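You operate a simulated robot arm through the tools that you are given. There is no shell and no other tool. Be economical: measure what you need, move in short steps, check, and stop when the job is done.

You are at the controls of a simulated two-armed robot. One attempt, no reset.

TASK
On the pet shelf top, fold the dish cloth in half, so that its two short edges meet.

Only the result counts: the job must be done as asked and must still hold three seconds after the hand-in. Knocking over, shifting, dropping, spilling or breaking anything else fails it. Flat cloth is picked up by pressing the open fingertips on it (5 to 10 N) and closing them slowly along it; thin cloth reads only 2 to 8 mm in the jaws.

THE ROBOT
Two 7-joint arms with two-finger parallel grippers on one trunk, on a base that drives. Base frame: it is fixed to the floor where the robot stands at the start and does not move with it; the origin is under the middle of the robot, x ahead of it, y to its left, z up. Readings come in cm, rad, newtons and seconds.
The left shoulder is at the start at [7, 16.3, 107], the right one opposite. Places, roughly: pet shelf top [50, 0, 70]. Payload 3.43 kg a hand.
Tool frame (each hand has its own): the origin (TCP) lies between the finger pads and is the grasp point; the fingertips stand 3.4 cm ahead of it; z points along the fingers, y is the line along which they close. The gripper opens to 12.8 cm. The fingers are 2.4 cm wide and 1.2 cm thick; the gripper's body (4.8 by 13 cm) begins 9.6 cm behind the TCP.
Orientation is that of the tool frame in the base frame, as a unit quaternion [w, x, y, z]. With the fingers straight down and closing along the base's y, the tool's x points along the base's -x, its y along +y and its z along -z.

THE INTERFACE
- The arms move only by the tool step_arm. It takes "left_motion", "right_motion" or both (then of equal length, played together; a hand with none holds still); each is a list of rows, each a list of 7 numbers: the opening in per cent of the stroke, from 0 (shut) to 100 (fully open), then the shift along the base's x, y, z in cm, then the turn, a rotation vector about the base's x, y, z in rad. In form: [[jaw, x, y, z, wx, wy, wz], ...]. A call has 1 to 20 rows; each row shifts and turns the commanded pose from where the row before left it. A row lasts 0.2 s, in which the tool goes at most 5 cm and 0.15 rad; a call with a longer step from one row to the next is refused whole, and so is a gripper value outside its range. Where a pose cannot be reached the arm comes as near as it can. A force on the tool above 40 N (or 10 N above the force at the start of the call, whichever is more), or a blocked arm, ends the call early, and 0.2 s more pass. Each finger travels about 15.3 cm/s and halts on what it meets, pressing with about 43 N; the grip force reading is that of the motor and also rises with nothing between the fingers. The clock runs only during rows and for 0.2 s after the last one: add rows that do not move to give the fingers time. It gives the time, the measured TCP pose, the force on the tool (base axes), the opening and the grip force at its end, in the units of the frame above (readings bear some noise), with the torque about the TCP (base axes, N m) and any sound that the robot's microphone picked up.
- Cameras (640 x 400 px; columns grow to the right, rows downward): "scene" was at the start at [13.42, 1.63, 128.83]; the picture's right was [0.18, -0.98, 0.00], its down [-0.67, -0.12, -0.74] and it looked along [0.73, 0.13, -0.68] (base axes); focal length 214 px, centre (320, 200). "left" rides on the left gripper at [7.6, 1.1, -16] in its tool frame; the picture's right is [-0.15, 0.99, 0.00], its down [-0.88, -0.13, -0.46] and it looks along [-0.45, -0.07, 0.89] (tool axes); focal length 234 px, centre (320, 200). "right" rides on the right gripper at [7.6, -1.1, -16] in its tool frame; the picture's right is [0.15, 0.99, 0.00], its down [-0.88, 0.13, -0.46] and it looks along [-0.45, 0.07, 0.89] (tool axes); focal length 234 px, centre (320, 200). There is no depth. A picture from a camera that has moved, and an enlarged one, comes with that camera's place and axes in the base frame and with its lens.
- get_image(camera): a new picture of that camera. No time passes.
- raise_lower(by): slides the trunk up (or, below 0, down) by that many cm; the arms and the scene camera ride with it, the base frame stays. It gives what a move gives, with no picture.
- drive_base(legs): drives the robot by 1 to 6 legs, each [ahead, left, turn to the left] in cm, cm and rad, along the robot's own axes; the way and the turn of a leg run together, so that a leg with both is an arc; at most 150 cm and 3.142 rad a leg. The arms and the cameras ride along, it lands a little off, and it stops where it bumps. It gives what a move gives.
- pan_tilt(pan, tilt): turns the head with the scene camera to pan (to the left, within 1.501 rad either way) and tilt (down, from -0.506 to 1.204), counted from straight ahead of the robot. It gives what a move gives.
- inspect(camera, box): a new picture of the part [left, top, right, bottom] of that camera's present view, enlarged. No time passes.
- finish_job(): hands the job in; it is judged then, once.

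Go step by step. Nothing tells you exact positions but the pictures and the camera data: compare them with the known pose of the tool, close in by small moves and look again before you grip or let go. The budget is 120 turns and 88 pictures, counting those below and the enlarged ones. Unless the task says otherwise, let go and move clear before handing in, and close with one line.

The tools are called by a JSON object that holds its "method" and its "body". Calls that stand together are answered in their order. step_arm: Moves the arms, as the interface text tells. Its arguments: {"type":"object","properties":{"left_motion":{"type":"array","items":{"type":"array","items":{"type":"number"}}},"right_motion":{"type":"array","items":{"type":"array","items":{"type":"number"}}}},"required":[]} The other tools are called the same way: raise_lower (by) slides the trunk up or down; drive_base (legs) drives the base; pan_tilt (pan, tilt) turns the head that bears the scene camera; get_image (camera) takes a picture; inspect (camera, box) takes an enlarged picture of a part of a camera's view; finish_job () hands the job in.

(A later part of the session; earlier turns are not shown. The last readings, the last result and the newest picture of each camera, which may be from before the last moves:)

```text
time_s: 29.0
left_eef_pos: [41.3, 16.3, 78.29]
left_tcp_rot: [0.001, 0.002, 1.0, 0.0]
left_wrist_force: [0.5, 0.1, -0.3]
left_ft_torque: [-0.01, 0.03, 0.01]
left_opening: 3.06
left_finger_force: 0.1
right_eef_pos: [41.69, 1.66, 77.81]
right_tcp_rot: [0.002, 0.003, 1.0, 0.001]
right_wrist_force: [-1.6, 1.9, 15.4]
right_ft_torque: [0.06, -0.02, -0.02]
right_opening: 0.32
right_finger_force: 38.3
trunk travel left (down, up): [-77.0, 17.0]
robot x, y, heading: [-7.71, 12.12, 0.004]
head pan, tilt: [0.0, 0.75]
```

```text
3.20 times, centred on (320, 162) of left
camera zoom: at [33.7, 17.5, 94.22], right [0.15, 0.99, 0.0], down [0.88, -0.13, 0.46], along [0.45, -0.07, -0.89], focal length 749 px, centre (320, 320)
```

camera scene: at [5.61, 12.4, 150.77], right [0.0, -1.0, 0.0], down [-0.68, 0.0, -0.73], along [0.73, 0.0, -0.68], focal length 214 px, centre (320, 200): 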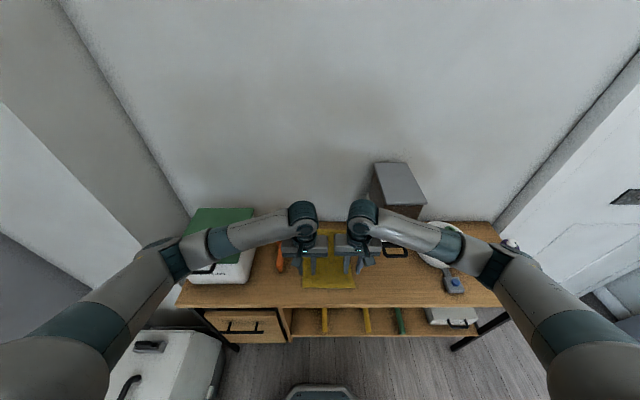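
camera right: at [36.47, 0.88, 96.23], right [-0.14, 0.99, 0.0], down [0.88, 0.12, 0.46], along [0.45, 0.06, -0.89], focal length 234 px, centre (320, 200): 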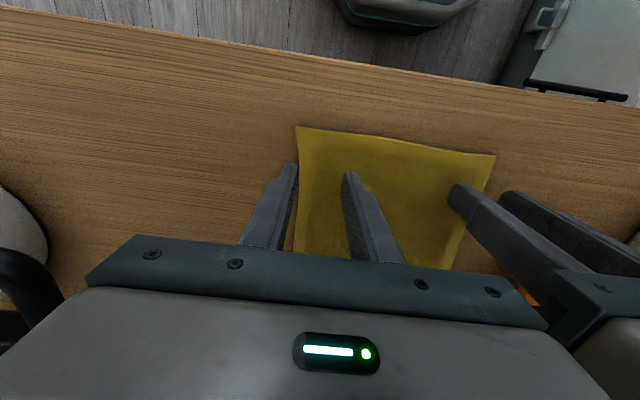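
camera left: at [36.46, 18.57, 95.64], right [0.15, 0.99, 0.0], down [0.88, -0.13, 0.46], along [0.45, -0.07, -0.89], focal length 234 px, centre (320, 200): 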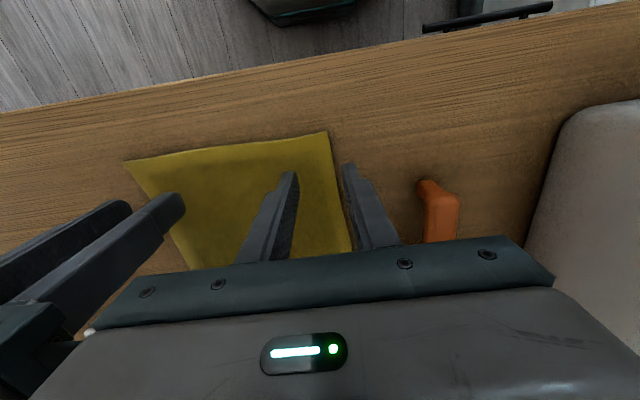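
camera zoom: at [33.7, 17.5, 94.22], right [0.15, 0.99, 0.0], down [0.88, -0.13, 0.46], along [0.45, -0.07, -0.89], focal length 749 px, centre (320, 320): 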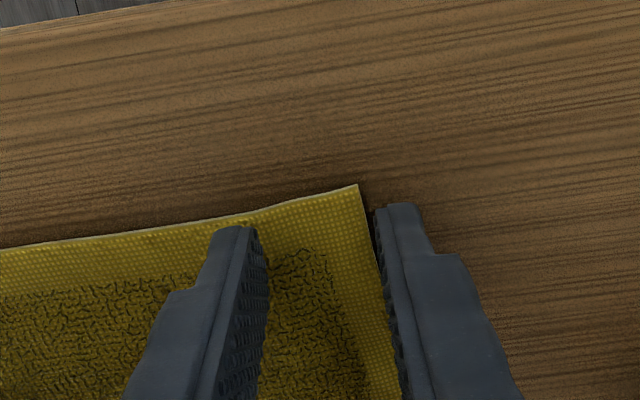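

{"method": "step_arm", "body": {"left_motion": [[15, 0.1, -0.7, 0, 0, 0, 0], [15, 0, 0, -0.3, 0, 0, 0], [15, 0, 0, -0.3, 0, 0, 0], [15, 0, 0, -0.1, 0, 0, 0], [15, 0, 0, 0, 0, 0, 0]]}}

{"method": "inspect", "body": {"camera": "left", "box": [220, 100, 420, 225]}}

```text
time_s: 30.2
left_eef_pos: [41.37, 15.57, 77.69]
left_tcp_rot: [0.001, 0.002, 1.0, -0.001]
left_wrist_force: [-4.5, 1.8, 14.3]
left_ft_torque: [0.07, 0.12, 0.02]
left_opening: 1.91
left_finger_force: 0.0
right_eef_pos: [41.47, 1.7, 77.69]
right_tcp_rot: [0.003, 0.003, 1.0, 0.001]
right_wrist_force: [1.6, 1.7, 9.0]
right_ft_torque: [0.02, -0.11, 0.0]
right_opening: 0.31
right_finger_force: 37.7
trunk travel left (down, up): [-77.0, 17.0]
robot x, y, heading: [-7.88, 12.31, -0.001]
head pan, tilt: [0.0, 0.75]
```

```text
3.20 times, centred on (320, 162) of left
camera zoom: at [33.82, 16.76, 93.68], right [0.15, 0.99, 0.0], down [0.88, -0.13, 0.46], along [0.45, -0.07, -0.89], focal length 749 px, centre (320, 320)
```

zoom: 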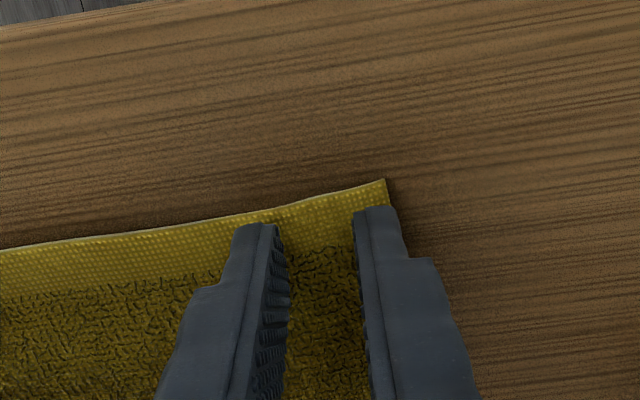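

Both left fingertips are on the cloth at about 14 N. I close slowly now, keeping the press on.

{"method": "step_arm", "body": {"left_motion": [[13, 0, 0, 0, 0, 0, 0], [11, 0, 0, 0, 0, 0, 0], [9, 0, 0, 0, 0, 0, 0], [7, 0, 0, 0, 0, 0, 0], [5, 0, 0, 0, 0, 0, 0], [3, 0, 0, 0, 0, 0, 0], [1, 0, 0, 0, 0, 0, 0], [0, 0, 0, 0, 0, 0, 0], [0, 0, 0, 0, 0, 0, 0]]}}

{"method": "inspect", "body": {"camera": "left", "box": [220, 100, 420, 225]}}

```text
time_s: 32.2
left_eef_pos: [41.46, 15.63, 77.73]
left_tcp_rot: [0.002, 0.002, 1.0, 0.0]
left_wrist_force: [2.1, -2.2, 24.0]
left_ft_torque: [-0.05, -0.11, -0.03]
left_opening: 0.0
left_finger_force: 33.5
right_eef_pos: [41.63, 1.68, 77.72]
right_tcp_rot: [0.004, 0.003, 1.0, 0.001]
right_wrist_force: [2.6, 2.1, 7.6]
right_ft_torque: [0.08, -0.09, 0.01]
right_opening: 0.31
right_finger_force: 37.8
trunk travel left (down, up): [-77.0, 17.0]
robot x, y, heading: [-8.09, 12.46, -0.003]
head pan, tilt: [0.0, 0.75]
```

```text
3.20 times, centred on (320, 162) of left
camera zoom: at [33.82, 16.74, 93.66], right [0.15, 0.99, 0.0], down [0.88, -0.13, 0.46], along [0.45, -0.07, -0.89], focal length 749 px, centre (320, 320)
```

zoom: 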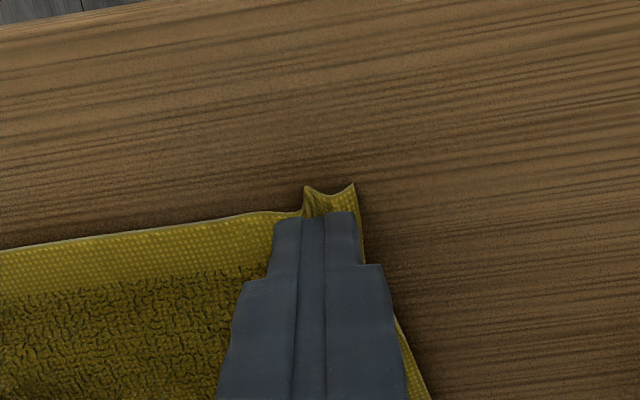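

{"method": "step_arm", "body": {"left_motion": [[0, 0, 0, 0.7, 0, 0, 0], [11, 0, 0, 0, 0, 0, 0], [22, 0, 0, 0, 0, 0, 0], [22, 0, 0, 0, 0, 0, 0]], "right_motion": [[0, 0, -0.2, 0.1, 0, 0, 0], [0, 0, -0.2, 0.1, 0, 0, 0], [0, 0, 0, 0, 0, 0, 0], [0, 0, 0, 0, 0, 0, 0]]}}

{"method": "inspect", "body": {"camera": "left", "box": [220, 100, 420, 225]}}

```text
time_s: 33.2
left_eef_pos: [41.51, 15.46, 78.17]
left_tcp_rot: [0.0, 0.002, 1.0, 0.0]
left_wrist_force: [0.2, 0.1, 0.0]
left_ft_torque: [0.0, 0.0, 0.0]
left_opening: 2.8
left_finger_force: 0.2
right_eef_pos: [41.55, 1.24, 77.69]
right_tcp_rot: [0.001, 0.004, 1.0, 0.001]
right_wrist_force: [-1.2, 1.0, 5.6]
right_ft_torque: [0.03, -0.01, 0.01]
right_opening: 0.33
right_finger_force: 36.9
trunk travel left (down, up): [-77.0, 17.0]
robot x, y, heading: [-7.85, 12.4, -0.004]
head pan, tilt: [0.0, 0.75]
```

```text
3.20 times, centred on (320, 162) of left
camera zoom: at [33.94, 16.73, 94.22], right [0.15, 0.99, 0.0], down [0.88, -0.13, 0.46], along [0.45, -0.07, -0.89], focal length 749 px, centre (320, 320)
```

zoom: 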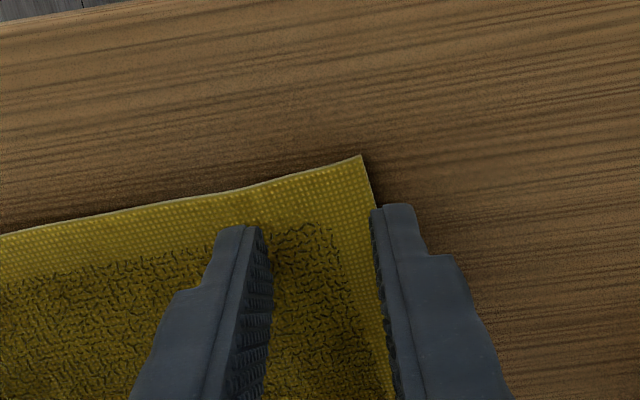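

{"method": "step_arm", "body": {"left_motion": [[20, -0.5, -0.55, 0, 0, 0, 0], [20, 0, 0, -0.3, 0, 0, 0], [20, 0, 0, -0.15, 0, 0, 0], [20, 0, 0, 0, 0, 0, 0]]}}

```text
time_s: 34.2
left_eef_pos: [41.05, 14.87, 77.87]
left_tcp_rot: [-0.001, 0.002, 1.0, 0.001]
left_wrist_force: [-0.9, 0.5, 1.8]
left_ft_torque: [0.0, -0.01, 0.02]
left_opening: 2.57
left_finger_force: 0.1
right_eef_pos: [41.62, 1.27, 77.8]
right_tcp_rot: [0.001, 0.004, 1.0, 0.001]
right_wrist_force: [-0.3, 1.5, 4.1]
right_ft_torque: [-0.02, 0.03, 0.0]
right_opening: 0.31
right_finger_force: 38.2
trunk travel left (down, up): [-77.0, 17.0]
robot x, y, heading: [-8.09, 11.94, -0.006]
head pan, tilt: [0.0, 0.75]
```

{"method": "step_arm", "body": {"left_motion": [[20, 0, 0, -0.12, 0, 0, 0], [20, 0, 0, 0, 0, 0, 0]]}}

{"method": "inspect", "body": {"camera": "left", "box": [220, 100, 420, 225]}}

```text
time_s: 34.8
left_eef_pos: [40.99, 14.88, 77.79]
left_tcp_rot: [0.001, 0.002, 1.0, 0.0]
left_wrist_force: [1.0, 1.4, 8.8]
left_ft_torque: [-0.01, -0.07, 0.01]
left_opening: 2.56
left_finger_force: 0.1
right_eef_pos: [41.62, 1.29, 77.72]
right_tcp_rot: [0.002, 0.003, 1.0, 0.001]
right_wrist_force: [-0.9, 0.6, 3.1]
right_ft_torque: [0.01, 0.01, -0.01]
right_opening: 0.32
right_finger_force: 37.8
trunk travel left (down, up): [-77.0, 17.0]
robot x, y, heading: [-7.64, 12.2, -0.006]
head pan, tilt: [0.0, 0.75]
```

```text
3.20 times, centred on (320, 162) of left
camera zoom: at [33.44, 16.14, 93.73], right [0.15, 0.99, 0.0], down [0.88, -0.13, 0.46], along [0.45, -0.07, -0.89], focal length 749 px, centre (320, 320)
```

zoom: 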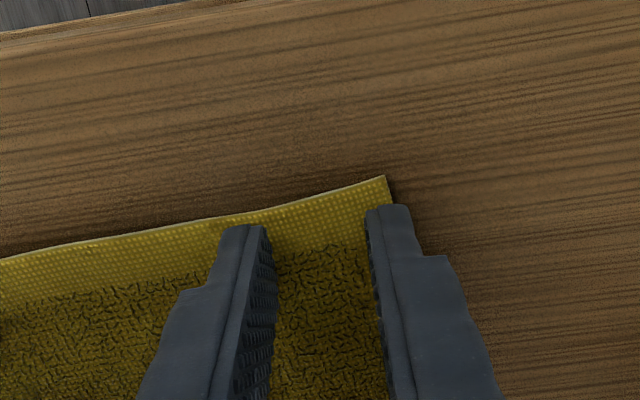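

{"method": "step_arm", "body": {"left_motion": [[18, 0, 0, 0, 0, 0, 0], [16, 0, 0, 0, 0, 0, 0], [14, 0, 0, 0, 0, 0, 0], [12, 0, 0, 0, 0, 0, 0], [10, 0, 0, 0, 0, 0, 0], [8, 0, 0, 0, 0, 0, 0], [6, 0, 0, 0, 0, 0, 0], [4, 0, 0, 0, 0, 0, 0], [2, 0, 0, 0, 0, 0, 0], [0, 0, 0, 0, 0, 0, 0], [0, 0, 0, 0, 0, 0, 0]]}}

{"method": "inspect", "body": {"camera": "left", "box": [220, 100, 420, 225]}}

```text
time_s: 37.2
left_eef_pos: [41.05, 14.95, 77.71]
left_tcp_rot: [0.002, 0.002, 1.0, 0.0]
left_wrist_force: [0.0, -2.5, 13.4]
left_ft_torque: [-0.12, -0.05, 0.01]
left_opening: 0.32
left_finger_force: 38.3
right_eef_pos: [41.49, 1.24, 77.71]
right_tcp_rot: [0.002, 0.004, 1.0, 0.001]
right_wrist_force: [0.4, 2.0, 2.5]
right_ft_torque: [0.08, -0.07, 0.0]
right_opening: 0.31
right_finger_force: 38.5
trunk travel left (down, up): [-77.0, 17.0]
robot x, y, heading: [-8.26, 12.19, -0.001]
head pan, tilt: [0.0, 0.75]
```

```text
3.20 times, centred on (320, 162) of left
camera zoom: at [33.4, 16.14, 93.72], right [0.15, 0.99, 0.0], down [0.88, -0.13, 0.46], along [0.45, -0.07, -0.89], focal length 749 px, centre (320, 320)
```

zoom: 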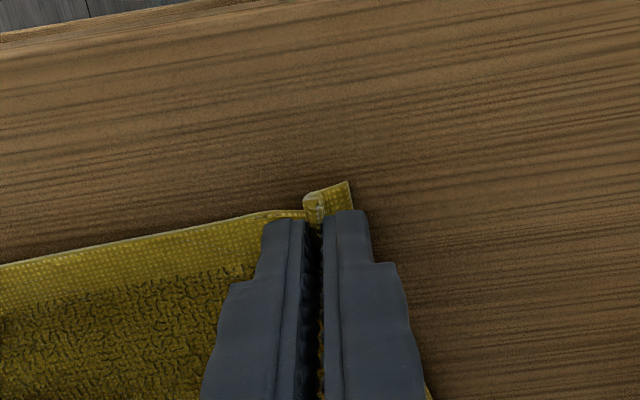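

Both hands grip the cloth (3 mm each). I lift slowly and symmetrically, letting it hang, while drifting 3 cm left away from the dispenser.

{"method": "step_arm", "body": {"left_motion": [[0, 0, 0, 0.7, 0, 0, 0], [0, 0, 0, 1, 0, 0, 0], [0, 0, 0, 1.5, 0, 0, 0], [0, 0, 0, 1.5, 0, 0, 0], [0, 0, 0, 1.5, 0, 0, 0], [0, 0, 0, 1.5, 0, 0, 0], [0, 0, 0, 1.5, 0, 0, 0], [0, 0, 0, 1.5, 0, 0, 0], [0, 0, 0, 0, 0, 0, 0]], "right_motion": [[0, 0, 0, 0.7, 0, 0, 0], [0, 0, 0, 1, 0, 0, 0], [0, 0, 0, 1.5, 0, 0, 0], [0, 0, 0, 1.5, 0, 0, 0], [0, 0, 0, 1.5, 0, 0, 0], [0, 0, 0, 1.5, 0, 0, 0], [0, 0, 0, 1.5, 0, 0, 0], [0, 0, 0, 1.5, 0, 0, 0], [0, 0, 0, 0, 0, 0, 0]]}}

{"method": "get_image", "body": {"camera": "scene"}}

```text
time_s: 39.2
left_eef_pos: [41.17, 15.02, 88.37]
left_tcp_rot: [0.0, 0.003, 1.0, -0.001]
left_wrist_force: [0.2, -4.4, 0.3]
left_ft_torque: [-0.14, -0.03, -0.03]
left_opening: 0.31
left_finger_force: 38.2
right_eef_pos: [41.71, 1.12, 88.58]
right_tcp_rot: [0.001, 0.003, 1.0, 0.001]
right_wrist_force: [0.1, 4.3, 0.4]
right_ft_torque: [0.13, -0.02, 0.02]
right_opening: 0.33
right_finger_force: 37.4
trunk travel left (down, up): [-77.0, 17.0]
robot x, y, heading: [-7.99, 12.57, -0.001]
head pan, tilt: [0.0, 0.75]
```

```text
51 pictures are left
camera scene: at [5.6, 12.38, 150.76], right [0.0, -1.0, 0.0], down [-0.68, 0.0, -0.73], along [0.73, 0.0, -0.68], focal length 214 px, centre (320, 200)
```

scene: 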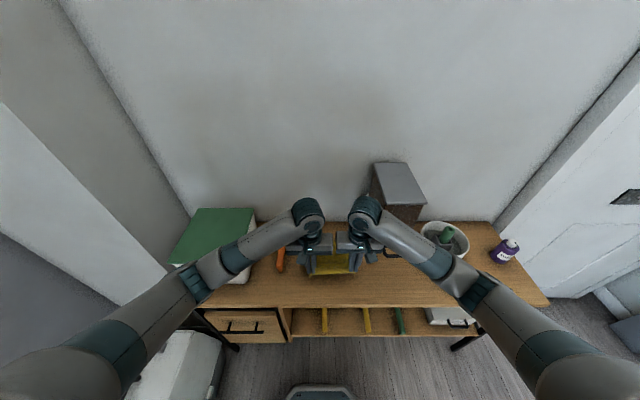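

The cloth is held taut between the hands. I continue up with a slight leftward drift.

{"method": "step_arm", "body": {"left_motion": [[0, 0, 0.3, 1.5, 0, 0, 0], [0, 0, 0.3, 1.5, 0, 0, 0], [0, 0, 0.3, 1.5, 0, 0, 0], [0, 0, 0.3, 1.5, 0, 0, 0], [0, 0, 0.3, 1.5, 0, 0, 0], [0, 0, 0.3, 1.5, 0, 0, 0], [0, 0, 0.3, 1.5, 0, 0, 0], [0, 0, 0.3, 1.5, 0, 0, 0], [0, 0, 0.3, 1.5, 0, 0, 0], [0, 0, 0.3, 1.5, 0, 0, 0], [0, 0, 0, 1.5, 0, 0, 0], [0, 0, 0, 1.5, 0, 0, 0], [0, 0, 0, 1, 0, 0, 0], [0, 0, 0, 0, 0, 0, 0], [0, 0, 0, 0, 0, 0, 0], [0, 0, 0, 0, 0, 0, 0], [0, 0, 0, 0, 0, 0, 0]], "right_motion": [[0, 0, 0.3, 1.5, 0, 0, 0], [0, 0, 0.3, 1.5, 0, 0, 0], [0, 0, 0.3, 1.5, 0, 0, 0], [0, 0, 0.3, 1.5, 0, 0, 0], [0, 0, 0.3, 1.5, 0, 0, 0], [0, 0, 0.3, 1.5, 0, 0, 0], [0, 0, 0.3, 1.5, 0, 0, 0], [0, 0, 0.3, 1.5, 0, 0, 0], [0, 0, 0.3, 1.5, 0, 0, 0], [0, 0, 0.3, 1.5, 0, 0, 0], [0, 0, 0, 1.5, 0, 0, 0], [0, 0, 0, 1.5, 0, 0, 0], [0, 0, 0, 1, 0, 0, 0], [0, 0, 0, 0, 0, 0, 0], [0, 0, 0, 0, 0, 0, 0], [0, 0, 0, 0, 0, 0, 0], [0, 0, 0, 0, 0, 0, 0]]}}

{"method": "get_image", "body": {"camera": "scene"}}

{"method": "get_image", "body": {"camera": "left"}}

```text
time_s: 42.8
left_eef_pos: [41.2, 17.92, 107.35]
left_tcp_rot: [0.0, 0.002, 1.0, 0.0]
left_wrist_force: [-0.3, -4.6, -0.3]
left_ft_torque: [-0.18, 0.02, -0.05]
left_opening: 0.33
left_finger_force: 38.1
right_eef_pos: [41.89, 4.05, 107.47]
right_tcp_rot: [0.001, 0.004, 1.0, 0.002]
right_wrist_force: [-1.2, 3.2, -0.3]
right_ft_torque: [0.1, 0.02, -0.02]
right_opening: 0.3
right_finger_force: 38.0
trunk travel left (down, up): [-77.0, 17.0]
robot x, y, heading: [-7.91, 11.9, 0.001]
head pan, tilt: [0.0, 0.75]
```

```text
50 pictures are left
camera scene: at [5.63, 12.38, 150.76], right [0.0, -1.0, 0.0], down [-0.68, 0.0, -0.73], along [0.73, 0.0, -0.68], focal length 214 px, centre (320, 200)
```

scene: 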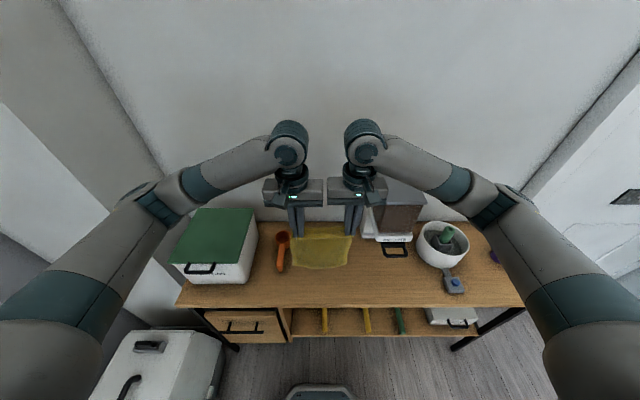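

```text
49 pictures are left
camera left: at [33.71, 19.15, 123.4], right [0.15, 0.99, 0.0], down [0.88, -0.13, 0.46], along [0.45, -0.07, -0.89], focal length 234 px, centre (320, 200)
```

left: 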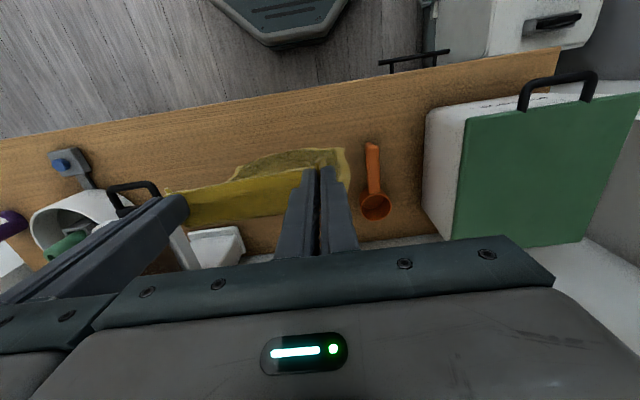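

The cloth hangs with its lower edge just brushing the table. I raise a bit more so that it hangs free.

{"method": "step_arm", "body": {"left_motion": [[0, 0, 0, 1, 0, 0, 0], [0, 0, 0, 1, 0, 0, 0], [0, 0, 0, 1, 0, 0, 0], [0, 0, 0, 0, 0, 0, 0], [0, 0, 0, 0, 0, 0, 0], [0, 0, 0, 0, 0, 0, 0], [0, 0, 0, 0, 0, 0, 0]], "right_motion": [[0, 0, 0, 1, 0, 0, 0], [0, 0, 0, 1, 0, 0, 0], [0, 0, 0, 1, 0, 0, 0], [0, 0, 0, 0, 0, 0, 0], [0, 0, 0, 0, 0, 0, 0], [0, 0, 0, 0, 0, 0, 0], [0, 0, 0, 0, 0, 0, 0]]}}

{"method": "inspect", "body": {"camera": "scene", "box": [230, 150, 430, 310]}}

{"method": "inspect", "body": {"camera": "left", "box": [120, 100, 420, 280]}}

```text
time_s: 44.4
left_eef_pos: [41.07, 17.99, 110.48]
left_tcp_rot: [0.0, 0.002, 1.0, 0.0]
left_wrist_force: [1.5, -3.8, -0.1]
left_ft_torque: [-0.15, -0.03, 0.02]
left_opening: 0.31
left_finger_force: 37.5
right_eef_pos: [41.72, 4.26, 110.47]
right_tcp_rot: [0.002, 0.004, 1.0, 0.001]
right_wrist_force: [-0.6, 3.7, 0.4]
right_ft_torque: [0.1, 0.04, 0.03]
right_opening: 0.3
right_finger_force: 37.7
trunk travel left (down, up): [-77.0, 17.0]
robot x, y, heading: [-7.58, 12.05, -0.001]
head pan, tilt: [0.0, 0.75]
```

```text
2.50 times, centred on (330, 230) of scene
camera zoom: at [5.63, 12.39, 150.76], right [0.0, -1.0, 0.0], down [-0.68, 0.0, -0.73], along [0.73, 0.0, -0.68], focal length 536 px, centre (295, 125)
```

zoom: 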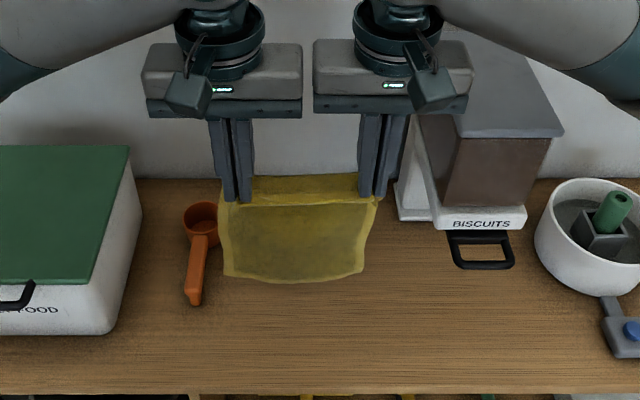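

```text
2.13 times, centred on (270, 190) of left
camera zoom: at [33.54, 19.22, 126.5], right [0.15, 0.99, 0.0], down [0.88, -0.13, 0.46], along [0.45, -0.07, -0.89], focal length 500 px, centre (427, 221)
```

zoom: 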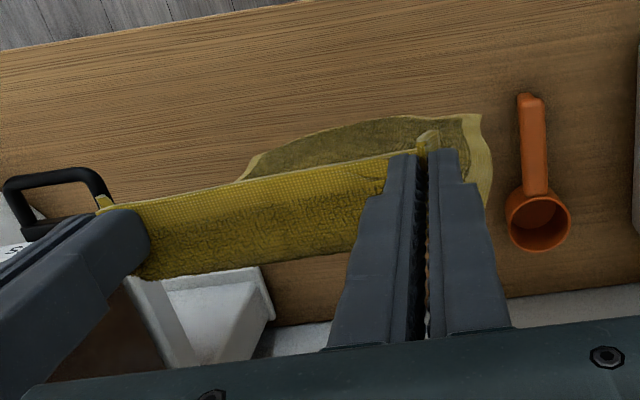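

It hangs free with the lower edge at about x 45, z 85. I move 4.5 cm toward me and lower until the bottom edge nearly touches.

{"method": "step_arm", "body": {"left_motion": [[0, -1, 0, 0, 0, 0, 0], [0, -1, 0, -1, 0, 0, 0], [0, -1, 0, -1, 0, 0, 0], [0, -1, 0, -1, 0, 0, 0], [0, -0.5, 0, -1, 0, 0, 0], [0, 0, 0, -1, 0, 0, 0], [0, 0, 0, -1, 0, 0, 0], [0, 0, 0, -1, 0, 0, 0], [0, 0, 0, -1, 0, 0, 0], [0, 0, 0, 0, 0, 0, 0], [0, 0, 0, 0, 0, 0, 0], [0, 0, 0, 0, 0, 0, 0]], "right_motion": [[0, -1, 0, 0, 0, 0, 0], [0, -1, 0, -1, 0, 0, 0], [0, -1, 0, -1, 0, 0, 0], [0, -1, 0, -1, 0, 0, 0], [0, -1, 0, -1, 0, 0, 0], [0, 0, 0, -1, 0, 0, 0], [0, 0, 0, -1, 0, 0, 0], [0, 0, 0, -1, 0, 0, 0], [0, 0, 0, -1, 0, 0, 0], [0, 0, 0, 0, 0, 0, 0], [0, 0, 0, 0, 0, 0, 0], [0, 0, 0, 0, 0, 0, 0]]}}

{"method": "inspect", "body": {"camera": "scene", "box": [230, 150, 430, 310]}}

{"method": "inspect", "body": {"camera": "left", "box": [120, 100, 420, 280]}}

```text
time_s: 47.0
left_eef_pos: [36.56, 17.91, 102.25]
left_tcp_rot: [0.0, 0.002, 1.0, 0.0]
left_wrist_force: [0.4, -3.2, 0.6]
left_ft_torque: [-0.14, -0.02, -0.02]
left_opening: 0.3
left_finger_force: 38.0
right_eef_pos: [36.56, 4.07, 102.66]
right_tcp_rot: [0.002, 0.003, 1.0, 0.001]
right_wrist_force: [-0.6, 2.9, 0.1]
right_ft_torque: [0.1, 0.03, 0.0]
right_opening: 0.32
right_finger_force: 37.4
trunk travel left (down, up): [-77.0, 17.0]
robot x, y, heading: [-7.77, 12.1, 0.001]
head pan, tilt: [0.0, 0.75]
```

```text
2.50 times, centred on (330, 230) of scene
camera zoom: at [5.62, 12.39, 150.76], right [0.0, -1.0, 0.0], down [-0.68, 0.0, -0.73], along [0.73, 0.0, -0.68], focal length 536 px, centre (295, 125)
```

zoom: 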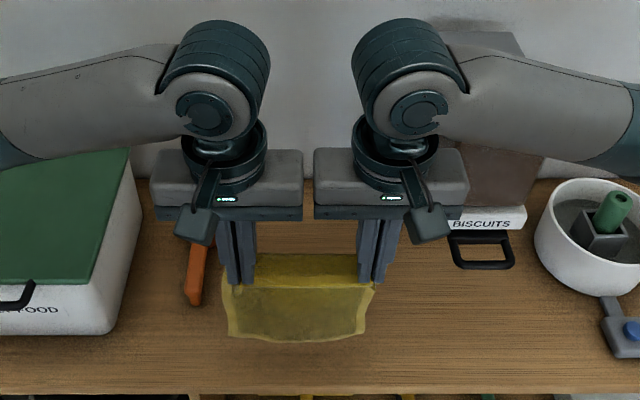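

```text
2.13 times, centred on (270, 190) of left
camera zoom: at [28.98, 19.15, 118.35], right [0.15, 0.99, 0.0], down [0.88, -0.13, 0.46], along [0.45, -0.07, -0.89], focal length 500 px, centre (427, 221)
```

zoom: 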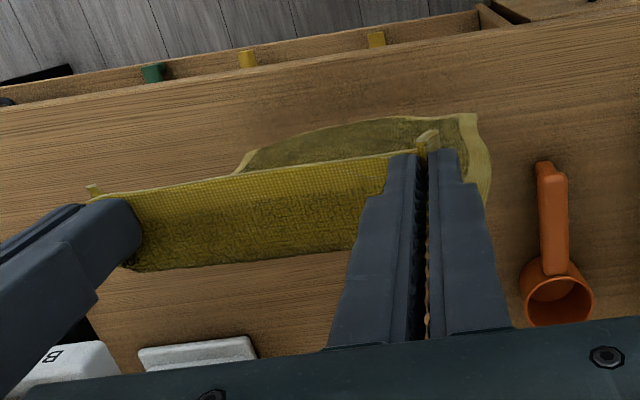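

The bottom edge is at x ≈ 40.6, z ≈ 77. Now I lower it onto the table and lay the first half, moving away from me as I lower.

{"method": "step_arm", "body": {"left_motion": [[0, 0, 0, -1, 0, 0, 0], [0, 0, 0, -1, 0, 0, 0], [0, 0, 0, -1, 0, 0, 0], [0, 0.3, 0, -1, 0, 0, 0], [0, 0.6, 0, -1, 0, 0, 0], [0, 0.8, 0, -0.8, 0, 0, 0], [0, 0.8, 0, -0.8, 0, 0, 0], [0, 0.8, 0, -0.8, 0, 0, 0], [0, 0.8, 0, -0.8, 0, 0, 0], [0, 0.8, 0, -0.8, 0, 0, 0], [0, 0, 0, 0, 0, 0, 0], [0, 0, 0, 0, 0, 0, 0]], "right_motion": [[0, 0, 0, -1.2, 0, 0, 0], [0, 0, 0, -1.2, 0, 0, 0], [0, 0, 0, -1, 0, 0, 0], [0, 0.3, 0, -1, 0, 0, 0], [0, 0.6, 0, -1, 0, 0, 0], [0, 0.8, 0, -0.8, 0, 0, 0], [0, 0.8, 0, -0.8, 0, 0, 0], [0, 0.8, 0, -0.8, 0, 0, 0], [0, 0.8, 0, -0.8, 0, 0, 0], [0, 0.8, 0, -0.8, 0, 0, 0], [0, 0, 0, 0, 0, 0, 0], [0, 0, 0, 0, 0, 0, 0]]}}

{"method": "inspect", "body": {"camera": "scene", "box": [230, 150, 430, 310]}}

{"method": "inspect", "body": {"camera": "left", "box": [120, 50, 420, 230]}}

```text
time_s: 49.6
left_eef_pos: [41.67, 18.0, 93.44]
left_tcp_rot: [0.0, 0.001, 1.0, -0.001]
left_wrist_force: [0.0, -4.8, -0.3]
left_ft_torque: [-0.22, 0.01, -0.03]
left_opening: 0.33
left_finger_force: 37.7
right_eef_pos: [41.62, 3.98, 93.21]
right_tcp_rot: [0.001, 0.003, 1.0, 0.001]
right_wrist_force: [-1.0, 4.7, -0.2]
right_ft_torque: [0.14, 0.0, 0.01]
right_opening: 0.33
right_finger_force: 37.7
trunk travel left (down, up): [-77.0, 17.0]
robot x, y, heading: [-7.75, 12.37, -0.002]
head pan, tilt: [0.0, 0.75]
```

```text
2.50 times, centred on (330, 230) of scene
camera zoom: at [5.63, 12.38, 150.76], right [0.0, -1.0, 0.0], down [-0.68, 0.0, -0.73], along [0.73, 0.0, -0.68], focal length 536 px, centre (295, 125)
```

zoom: 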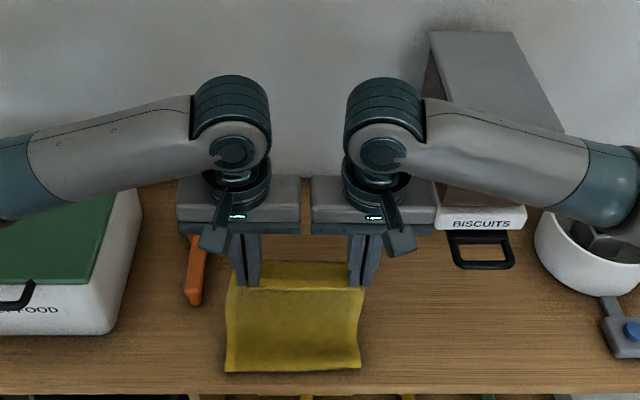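

```text
2.13 times, centred on (270, 140) of left
camera zoom: at [33.96, 19.23, 109.46], right [0.15, 0.99, 0.0], down [0.88, -0.13, 0.46], along [0.45, -0.07, -0.89], focal length 500 px, centre (427, 328)
```

zoom: 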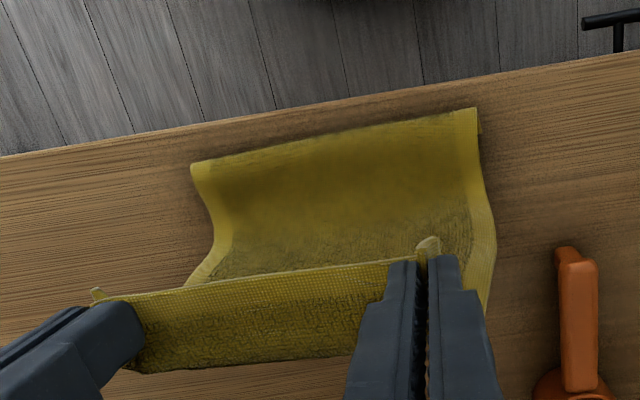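

Laying nicely; the far edge now lies straight at x ≈ 37. I continue forward and down to reach the fold line.

{"method": "step_arm", "body": {"left_motion": [[0, 0.8, 0, -0.7, 0, 0, 0], [0, 0.8, 0, -0.7, 0, 0, 0], [0, 0.8, 0, -0.7, 0, 0, 0], [0, 0.8, 0, -0.7, 0, 0, 0], [0, 0.8, 0, -0.7, 0, 0, 0], [0, 0.8, 0, -0.7, 0, 0, 0], [0, 0.7, 0, -0.7, 0, 0, 0], [0, 0, 0, 0, 0, 0, 0], [0, 0, 0, 0, 0, 0, 0]], "right_motion": [[0, 0.8, 0, -0.7, 0, 0, 0], [0, 0.8, 0, -0.7, 0, 0, 0], [0, 0.8, 0, -0.7, 0, 0, 0], [0, 0.8, 0, -0.7, 0, 0, 0], [0, 0.8, 0, -0.7, 0, 0, 0], [0, 0.8, 0, -0.7, 0, 0, 0], [0, 0.7, 0, -0.7, 0, 0, 0], [0, 0, 0, 0, 0, 0, 0], [0, 0, 0, 0, 0, 0, 0]]}}

{"method": "inspect", "body": {"camera": "scene", "box": [230, 150, 430, 310]}}

{"method": "get_image", "body": {"camera": "left"}}

```text
time_s: 51.6
left_eef_pos: [47.08, 17.98, 88.44]
left_tcp_rot: [0.0, 0.002, 1.0, 0.001]
left_wrist_force: [0.5, -4.9, 0.4]
left_ft_torque: [-0.19, -0.03, -0.03]
left_opening: 0.33
left_finger_force: 38.5
right_eef_pos: [47.22, 4.08, 88.1]
right_tcp_rot: [0.001, 0.003, 1.0, -0.001]
right_wrist_force: [0.0, 4.3, 0.1]
right_ft_torque: [0.13, 0.01, 0.03]
right_opening: 0.32
right_finger_force: 37.4
trunk travel left (down, up): [-77.0, 17.0]
robot x, y, heading: [-7.97, 12.07, -0.004]
head pan, tilt: [0.0, 0.75]
```

```text
2.50 times, centred on (330, 230) of scene
camera zoom: at [5.63, 12.39, 150.76], right [0.0, -1.0, 0.0], down [-0.68, 0.0, -0.73], along [0.73, 0.0, -0.68], focal length 536 px, centre (295, 125)
```

zoom: 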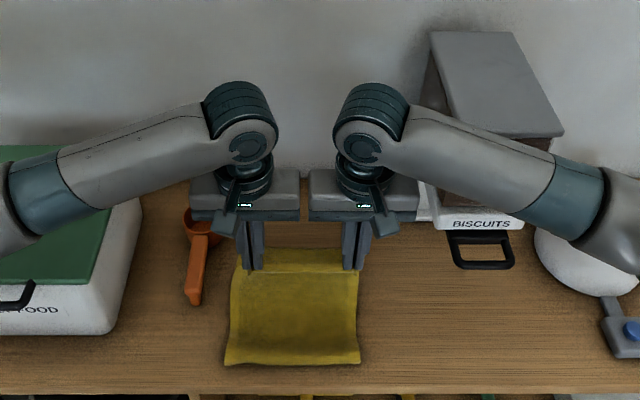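

```text
41 pictures are left
camera left: at [39.41, 19.26, 104.44], right [0.15, 0.99, 0.0], down [0.88, -0.13, 0.46], along [0.45, -0.07, -0.89], focal length 234 px, centre (320, 200)
```

left: 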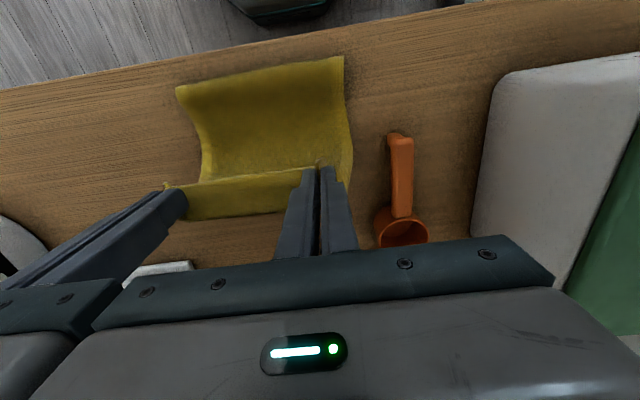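

The far edge is at x ≈ 38 and the lower half is laid. Now I bring the held edge back over it and down.

{"method": "step_arm", "body": {"left_motion": [[0, -0.6, 0, -0.8, 0, 0, 0], [0, -0.7, 0, -0.8, 0, 0, 0], [0, -0.7, 0, -0.8, 0, 0, 0], [0, -0.7, 0, -0.8, 0, 0, 0], [0, -0.7, 0, -0.8, 0, 0, 0], [0, -0.7, 0, -0.8, 0, 0, 0], [0, -0.7, 0, -0.8, 0, 0, 0], [0, -0.7, 0, -0.8, 0, 0, 0], [0, -0.7, 0, -0.8, 0, 0, 0], [0, -0.6, 0, -0.8, 0, 0, 0], [0, -0.5, 0, -0.7, 0, 0, 0], [0, -0.4, 0, -0.5, 0, 0, 0], [0, 0, 0, 0, 0, 0, 0], [0, 0, 0, 0, 0, 0, 0]], "right_motion": [[0, -0.7, 0, -0.8, 0, 0, 0], [0, -0.7, 0, -0.8, 0, 0, 0], [0, -0.7, 0, -0.8, 0, 0, 0], [0, -0.7, 0, -0.8, 0, 0, 0], [0, -0.7, 0, -0.8, 0, 0, 0], [0, -0.7, 0, -0.8, 0, 0, 0], [0, -0.7, 0, -0.8, 0, 0, 0], [0, -0.7, 0, -0.8, 0, 0, 0], [0, -0.7, 0, -0.8, 0, 0, 0], [0, -0.6, 0, -0.7, 0, 0, 0], [0, -0.5, 0, -0.6, 0, 0, 0], [0, -0.4, 0, -0.4, 0, 0, 0], [0, 0, 0, 0, 0, 0, 0], [0, 0, 0, 0, 0, 0, 0]]}}

{"method": "get_image", "body": {"camera": "left"}}

{"method": "get_image", "body": {"camera": "right"}}

{"method": "inspect", "body": {"camera": "scene", "box": [230, 200, 430, 320]}}

```text
time_s: 54.6
left_eef_pos: [39.39, 17.97, 79.37]
left_tcp_rot: [0.0, 0.001, 1.0, 0.001]
left_wrist_force: [-0.2, -2.1, -0.4]
left_ft_torque: [-0.1, 0.0, -0.03]
left_opening: 0.32
left_finger_force: 37.7
right_eef_pos: [39.32, 4.25, 79.24]
right_tcp_rot: [0.002, 0.004, 1.0, 0.0]
right_wrist_force: [-0.8, 1.9, 0.4]
right_ft_torque: [0.07, 0.01, -0.02]
right_opening: 0.32
right_finger_force: 37.5
trunk travel left (down, up): [-77.0, 17.0]
robot x, y, heading: [-8.03, 11.94, -0.001]
head pan, tilt: [0.0, 0.75]
```

```text
40 pictures are left
camera left: at [31.72, 19.14, 95.4], right [0.15, 0.99, 0.0], down [0.88, -0.13, 0.46], along [0.45, -0.07, -0.89], focal length 234 px, centre (320, 200)
```

left: 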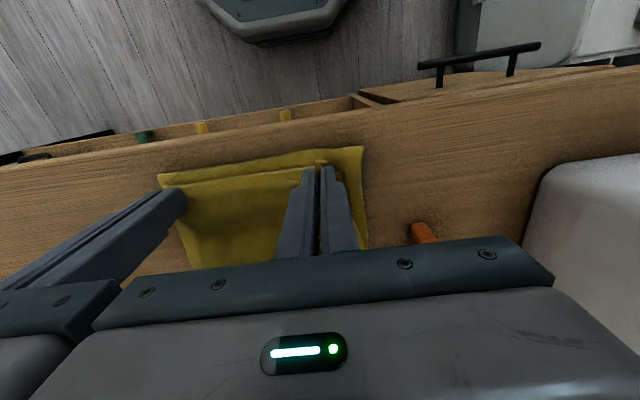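

```text
39 pictures are left
camera right: at [31.74, 3.07, 95.2], right [-0.14, 0.99, 0.0], down [0.88, 0.12, 0.46], along [0.45, 0.07, -0.89], focal length 234 px, centre (320, 200)
```

right: 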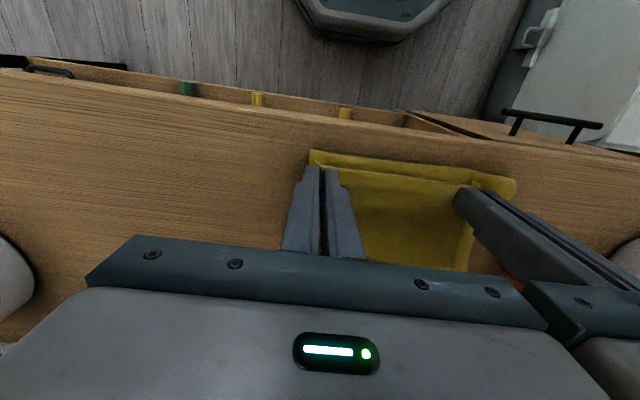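

```text
3.20 times, centred on (330, 260) of scene
camera zoom: at [5.6, 12.38, 150.76], right [0.0, -1.0, 0.0], down [-0.68, 0.0, -0.73], along [0.73, 0.0, -0.68], focal length 686 px, centre (288, 8)
```

zoom: 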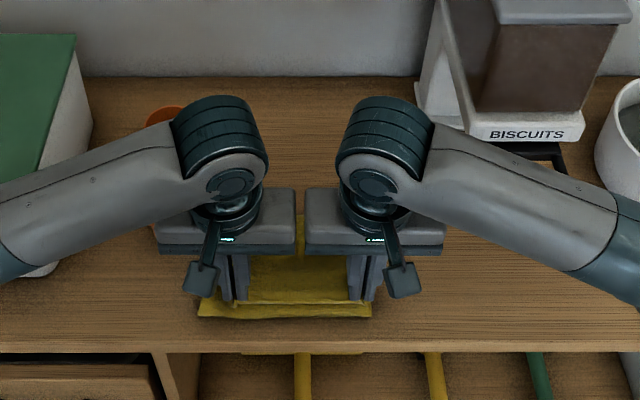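

The top edge is nearly over the bottom one: about 0.6 cm short and 1.4 cm to the right. I nudge the hands and lower to the cloth.

{"method": "step_arm", "body": {"left_motion": [[0, 0, 0.5, 0.3, 0, 0, 0], [0, -0.3, 0.5, 0.2, 0, 0, 0], [0, -0.5, 0.4, 0, 0, 0, 0], [0, 0, 0, -0.5, 0, 0, 0], [0, 0, 0, -0.5, 0, 0, 0], [0, 0, 0, -0.4, 0, 0, 0], [0, 0, 0, 0, 0, 0, 0]], "right_motion": [[0, 0, 0.5, 0.3, 0, 0, 0], [0, -0.3, 0.5, 0.2, 0, 0, 0], [0, -0.4, 0.3, 0, 0, 0, 0], [0, 0, 0, -0.5, 0, 0, 0], [0, 0, 0, -0.5, 0, 0, 0], [0, 0, 0, -0.4, 0, 0, 0], [0, 0, 0, 0, 0, 0, 0]]}}

{"method": "inspect", "body": {"camera": "left", "box": [120, 80, 420, 268]}}

{"method": "inspect", "body": {"camera": "right", "box": [240, 80, 540, 268]}}

```text
time_s: 56.2
left_eef_pos: [38.48, 19.43, 78.63]
left_tcp_rot: [0.0, 0.002, 1.0, 0.0]
left_wrist_force: [0.0, -6.1, 4.7]
left_ft_torque: [-0.22, 0.02, 0.01]
left_opening: 0.33
left_finger_force: 38.2
right_eef_pos: [38.56, 5.54, 78.52]
right_tcp_rot: [0.002, 0.003, 1.0, 0.002]
right_wrist_force: [-0.5, 5.3, 3.1]
right_ft_torque: [0.18, 0.05, -0.02]
right_opening: 0.33
right_finger_force: 38.2
trunk travel left (down, up): [-77.0, 17.0]
robot x, y, heading: [-8.0, 11.89, -0.002]
head pan, tilt: [0.0, 0.75]
```

```text
2.13 times, centred on (270, 174) of left
camera zoom: at [30.88, 20.61, 94.48], right [0.15, 0.99, 0.0], down [0.88, -0.13, 0.46], along [0.45, -0.07, -0.89], focal length 498 px, centre (426, 255)
```

zoom: 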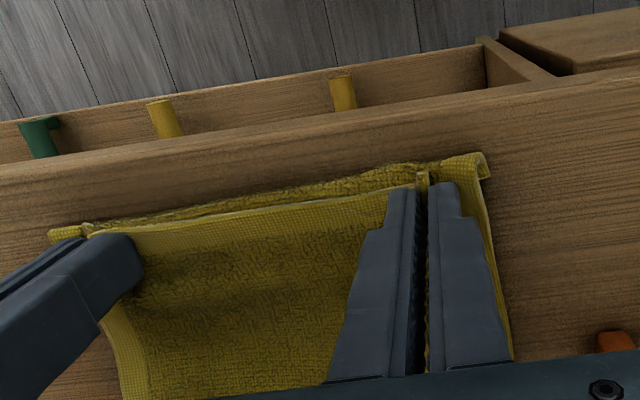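

```text
2.13 times, centred on (390, 174) of right
camera zoom: at [30.99, 4.37, 94.38], right [-0.14, 0.99, 0.0], down [0.88, 0.12, 0.46], along [0.45, 0.07, -0.89], focal length 498 px, centre (171, 255)
```

zoom: 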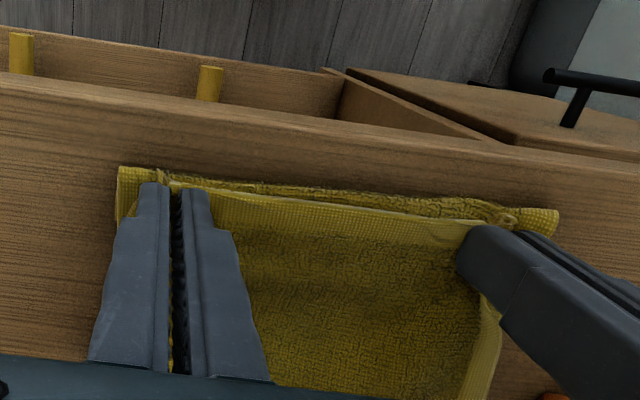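

Edges nearly coincide. I open the jaws slowly to let the pleats relax, then rise a little and look.

{"method": "step_arm", "body": {"left_motion": [[3, 0, 0, 0, 0, 0, 0], [6, 0, 0, 0, 0, 0, 0], [9, 0, 0, 0, 0, 0, 0], [12, 0, 0, 0, 0, 0, 0], [16, 0, 0, 0, 0, 0, 0], [20, 0, 0, 0, 0, 0, 0], [22, 0, 0, 0.3, 0, 0, 0], [22, 0, 0, 1, 0, 0, 0], [22, 0, 0, 2, 0, 0, 0], [22, 0, 0, 3, 0, 0, 0], [22, 0, 0, 0, 0, 0, 0]], "right_motion": [[3, 0, 0, 0, 0, 0, 0], [6, 0, 0, 0, 0, 0, 0], [9, 0, 0, 0, 0, 0, 0], [12, 0, 0, 0, 0, 0, 0], [16, 0, 0, 0, 0, 0, 0], [20, 0, 0, 0, 0, 0, 0], [22, 0, 0, 0.3, 0, 0, 0], [22, 0, 0, 1, 0, 0, 0], [22, 0, 0, 2, 0, 0, 0], [22, 0, 0, 3, 0, 0, 0], [22, 0, 0, 0, 0, 0, 0]]}}

{"method": "get_image", "body": {"camera": "left"}}

{"method": "get_image", "body": {"camera": "right"}}

```text
time_s: 58.6
left_eef_pos: [38.5, 19.4, 84.64]
left_tcp_rot: [0.0, 0.002, 1.0, 0.001]
left_wrist_force: [-0.1, -1.3, 0.3]
left_ft_torque: [0.0, 0.0, -0.02]
left_opening: 2.83
left_finger_force: 0.0
right_eef_pos: [38.76, 5.23, 84.78]
right_tcp_rot: [0.001, 0.004, 1.0, 0.0]
right_wrist_force: [0.5, -0.5, -0.2]
right_ft_torque: [0.01, 0.03, 0.0]
right_opening: 2.83
right_finger_force: 0.1
trunk travel left (down, up): [-77.0, 17.0]
robot x, y, heading: [-8.01, 12.37, -0.008]
head pan, tilt: [0.0, 0.75]
```

```text
35 pictures are left
camera left: at [30.87, 20.59, 100.7], right [0.15, 0.99, 0.0], down [0.88, -0.13, 0.46], along [0.45, -0.07, -0.89], focal length 234 px, centre (320, 200)
```

left: 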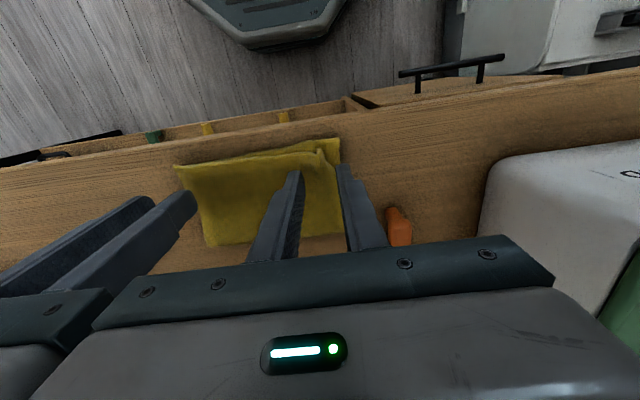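

```text
34 pictures are left
camera right: at [31.13, 4.15, 100.62], right [-0.14, 0.99, 0.0], down [0.88, 0.12, 0.46], along [0.45, 0.07, -0.89], focal length 234 px, centre (320, 200)
```

right: 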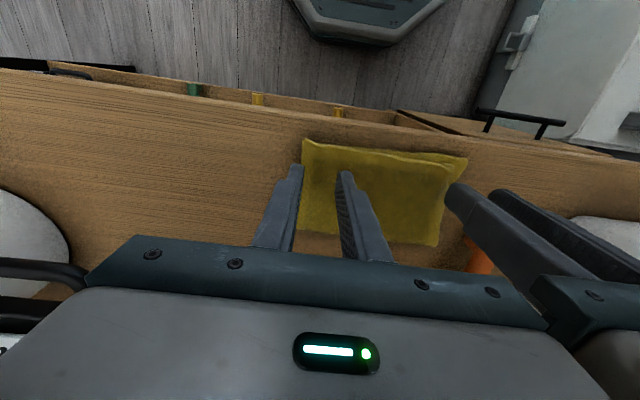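

Released and folded. I raise the hands well clear and back to see the result.

{"method": "step_arm", "body": {"left_motion": [[22, 0, 0, 3, 0, 0, 0], [22, -0.5, 0, 3, 0, 0, 0], [22, -1, 1, 3, 0, 0, 0], [22, -1, 2, 3, 0, 0, 0], [22, -1, 3, 3, 0, 0, 0], [22, 0, 3, 2, 0, 0, 0], [22, 0, 0, 0, 0, 0, 0]], "right_motion": [[22, 0, 0, 3, 0, 0, 0], [22, -0.5, 0, 3, 0, 0, 0], [22, -1, 0, 3, 0, 0, 0], [22, -1, -1, 3, 0, 0, 0], [22, -1, -2, 3, 0, 0, 0], [22, 0, -2, 2, 0, 0, 0], [22, 0, 0, 0, 0, 0, 0]]}}

{"method": "inspect", "body": {"camera": "scene", "box": [250, 220, 410, 320]}}

{"method": "inspect", "body": {"camera": "left", "box": [100, 60, 360, 222]}}

{"method": "inspect", "body": {"camera": "right", "box": [280, 60, 540, 222]}}

```text
time_s: 60.2
left_eef_pos: [34.86, 28.43, 101.94]
left_tcp_rot: [0.0, 0.002, 1.0, 0.001]
left_wrist_force: [0.6, 0.9, -0.3]
left_ft_torque: [0.01, 0.03, 0.0]
left_opening: 2.82
left_finger_force: 0.1
right_eef_pos: [35.05, 0.4, 101.52]
right_tcp_rot: [0.0, 0.003, 1.0, 0.001]
right_wrist_force: [-0.5, 0.3, 1.0]
right_ft_torque: [-0.04, 0.02, -0.01]
right_opening: 2.82
right_finger_force: 0.1
trunk travel left (down, up): [-77.0, 17.0]
robot x, y, heading: [-7.91, 12.34, -0.002]
head pan, tilt: [0.0, 0.75]
```

```text
4.00 times, centred on (330, 270) of scene
camera zoom: at [5.68, 12.35, 150.76], right [0.0, -1.0, 0.0], down [-0.68, 0.0, -0.73], along [0.73, 0.0, -0.68], focal length 858 px, centre (280, -80)
```

zoom: 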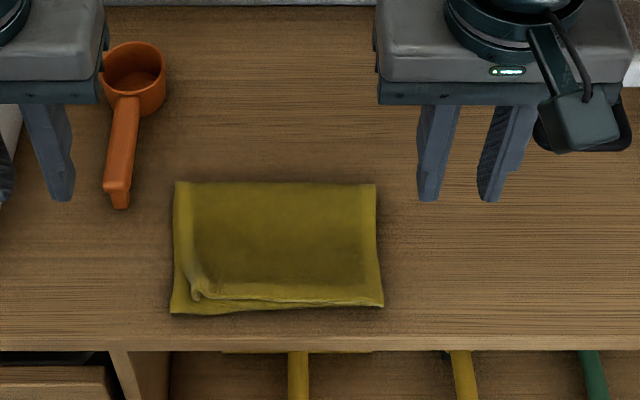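

```text
2.46 times, centred on (230, 141) of left
camera zoom: at [27.32, 29.62, 117.98], right [0.15, 0.99, 0.0], down [0.88, -0.13, 0.46], along [0.45, -0.07, -0.89], focal length 576 px, centre (542, 345)
```

zoom: 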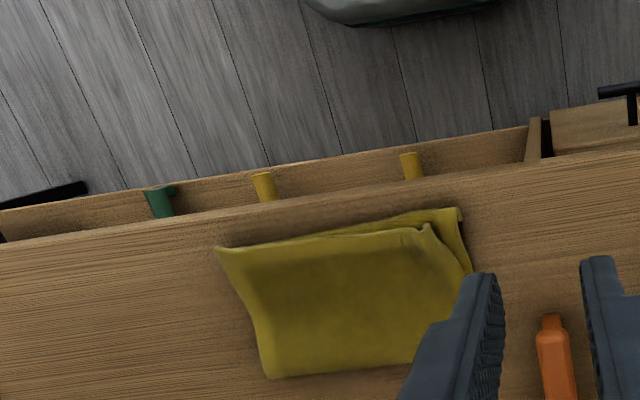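

```text
2.46 times, centred on (410, 141) of right
camera zoom: at [27.51, -0.7, 117.46], right [-0.14, 0.99, 0.0], down [0.88, 0.12, 0.46], along [0.45, 0.07, -0.89], focal length 576 px, centre (98, 345)
```

zoom: 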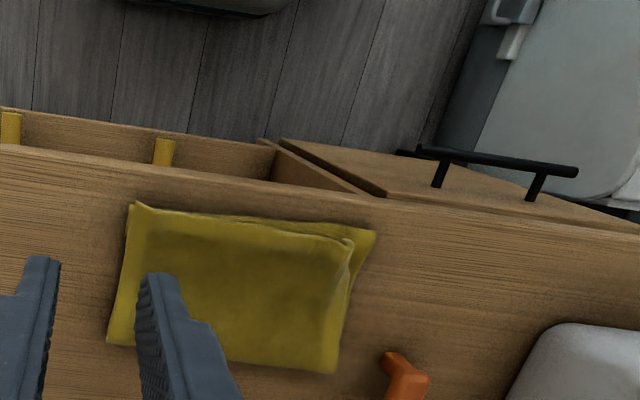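

The fold is good; only the top left corner is off, by about 1.4 cm in x and 2 cm in y, with a small raised pucker. I'll use the left hand to pinch that pucker and ease the corner out.

{"method": "step_arm", "body": {"left_motion": [[22, 1, -3, -1, 0, 0, 0], [22, 1, -3, -3, 0, 0, 0], [22, 1, -2.8, -3, 0, 0, 0], [22, 1, 0, -3, 0, 0, 0], [22, 0.8, 0, -3, 0, 0, 0], [22, 0, 0, -3, 0, 0, 0], [22, 0, 0, -2, 0, 0, 0], [22, 0, 0, -2, 0, 0, 0], [22, 0, 0, -1.5, 0, 0, 0], [22, 0, 0, 0, 0, 0, 0]]}}

{"method": "inspect", "body": {"camera": "left", "box": [220, 100, 420, 225]}}

```text
time_s: 62.4
left_eef_pos: [39.75, 19.39, 80.31]
left_tcp_rot: [0.0, 0.002, 1.0, 0.0]
left_wrist_force: [0.1, 0.2, -0.4]
left_ft_torque: [0.0, 0.03, -0.01]
left_opening: 2.83
left_finger_force: 0.1
right_eef_pos: [35.06, 0.45, 101.61]
right_tcp_rot: [0.002, 0.003, 1.0, 0.0]
right_wrist_force: [-0.5, 1.1, -0.3]
right_ft_torque: [0.03, 0.01, -0.01]
right_opening: 2.82
right_finger_force: 0.1
trunk travel left (down, up): [-77.0, 17.0]
robot x, y, heading: [-7.91, 12.25, -0.004]
head pan, tilt: [0.0, 0.75]
```

```text
3.20 times, centred on (320, 162) of left
camera zoom: at [32.22, 20.58, 96.38], right [0.15, 0.99, 0.0], down [0.88, -0.13, 0.46], along [0.45, -0.07, -0.89], focal length 749 px, centre (320, 320)
```

zoom: 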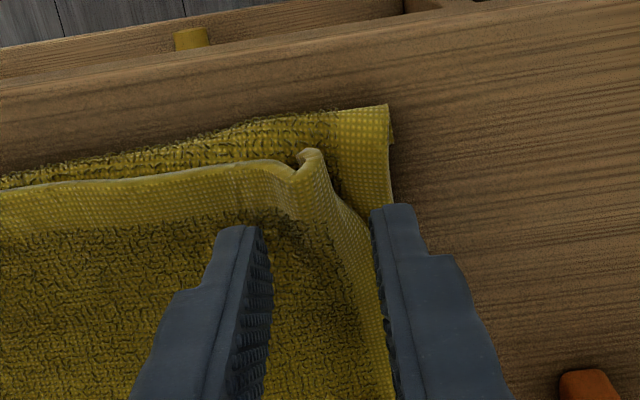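

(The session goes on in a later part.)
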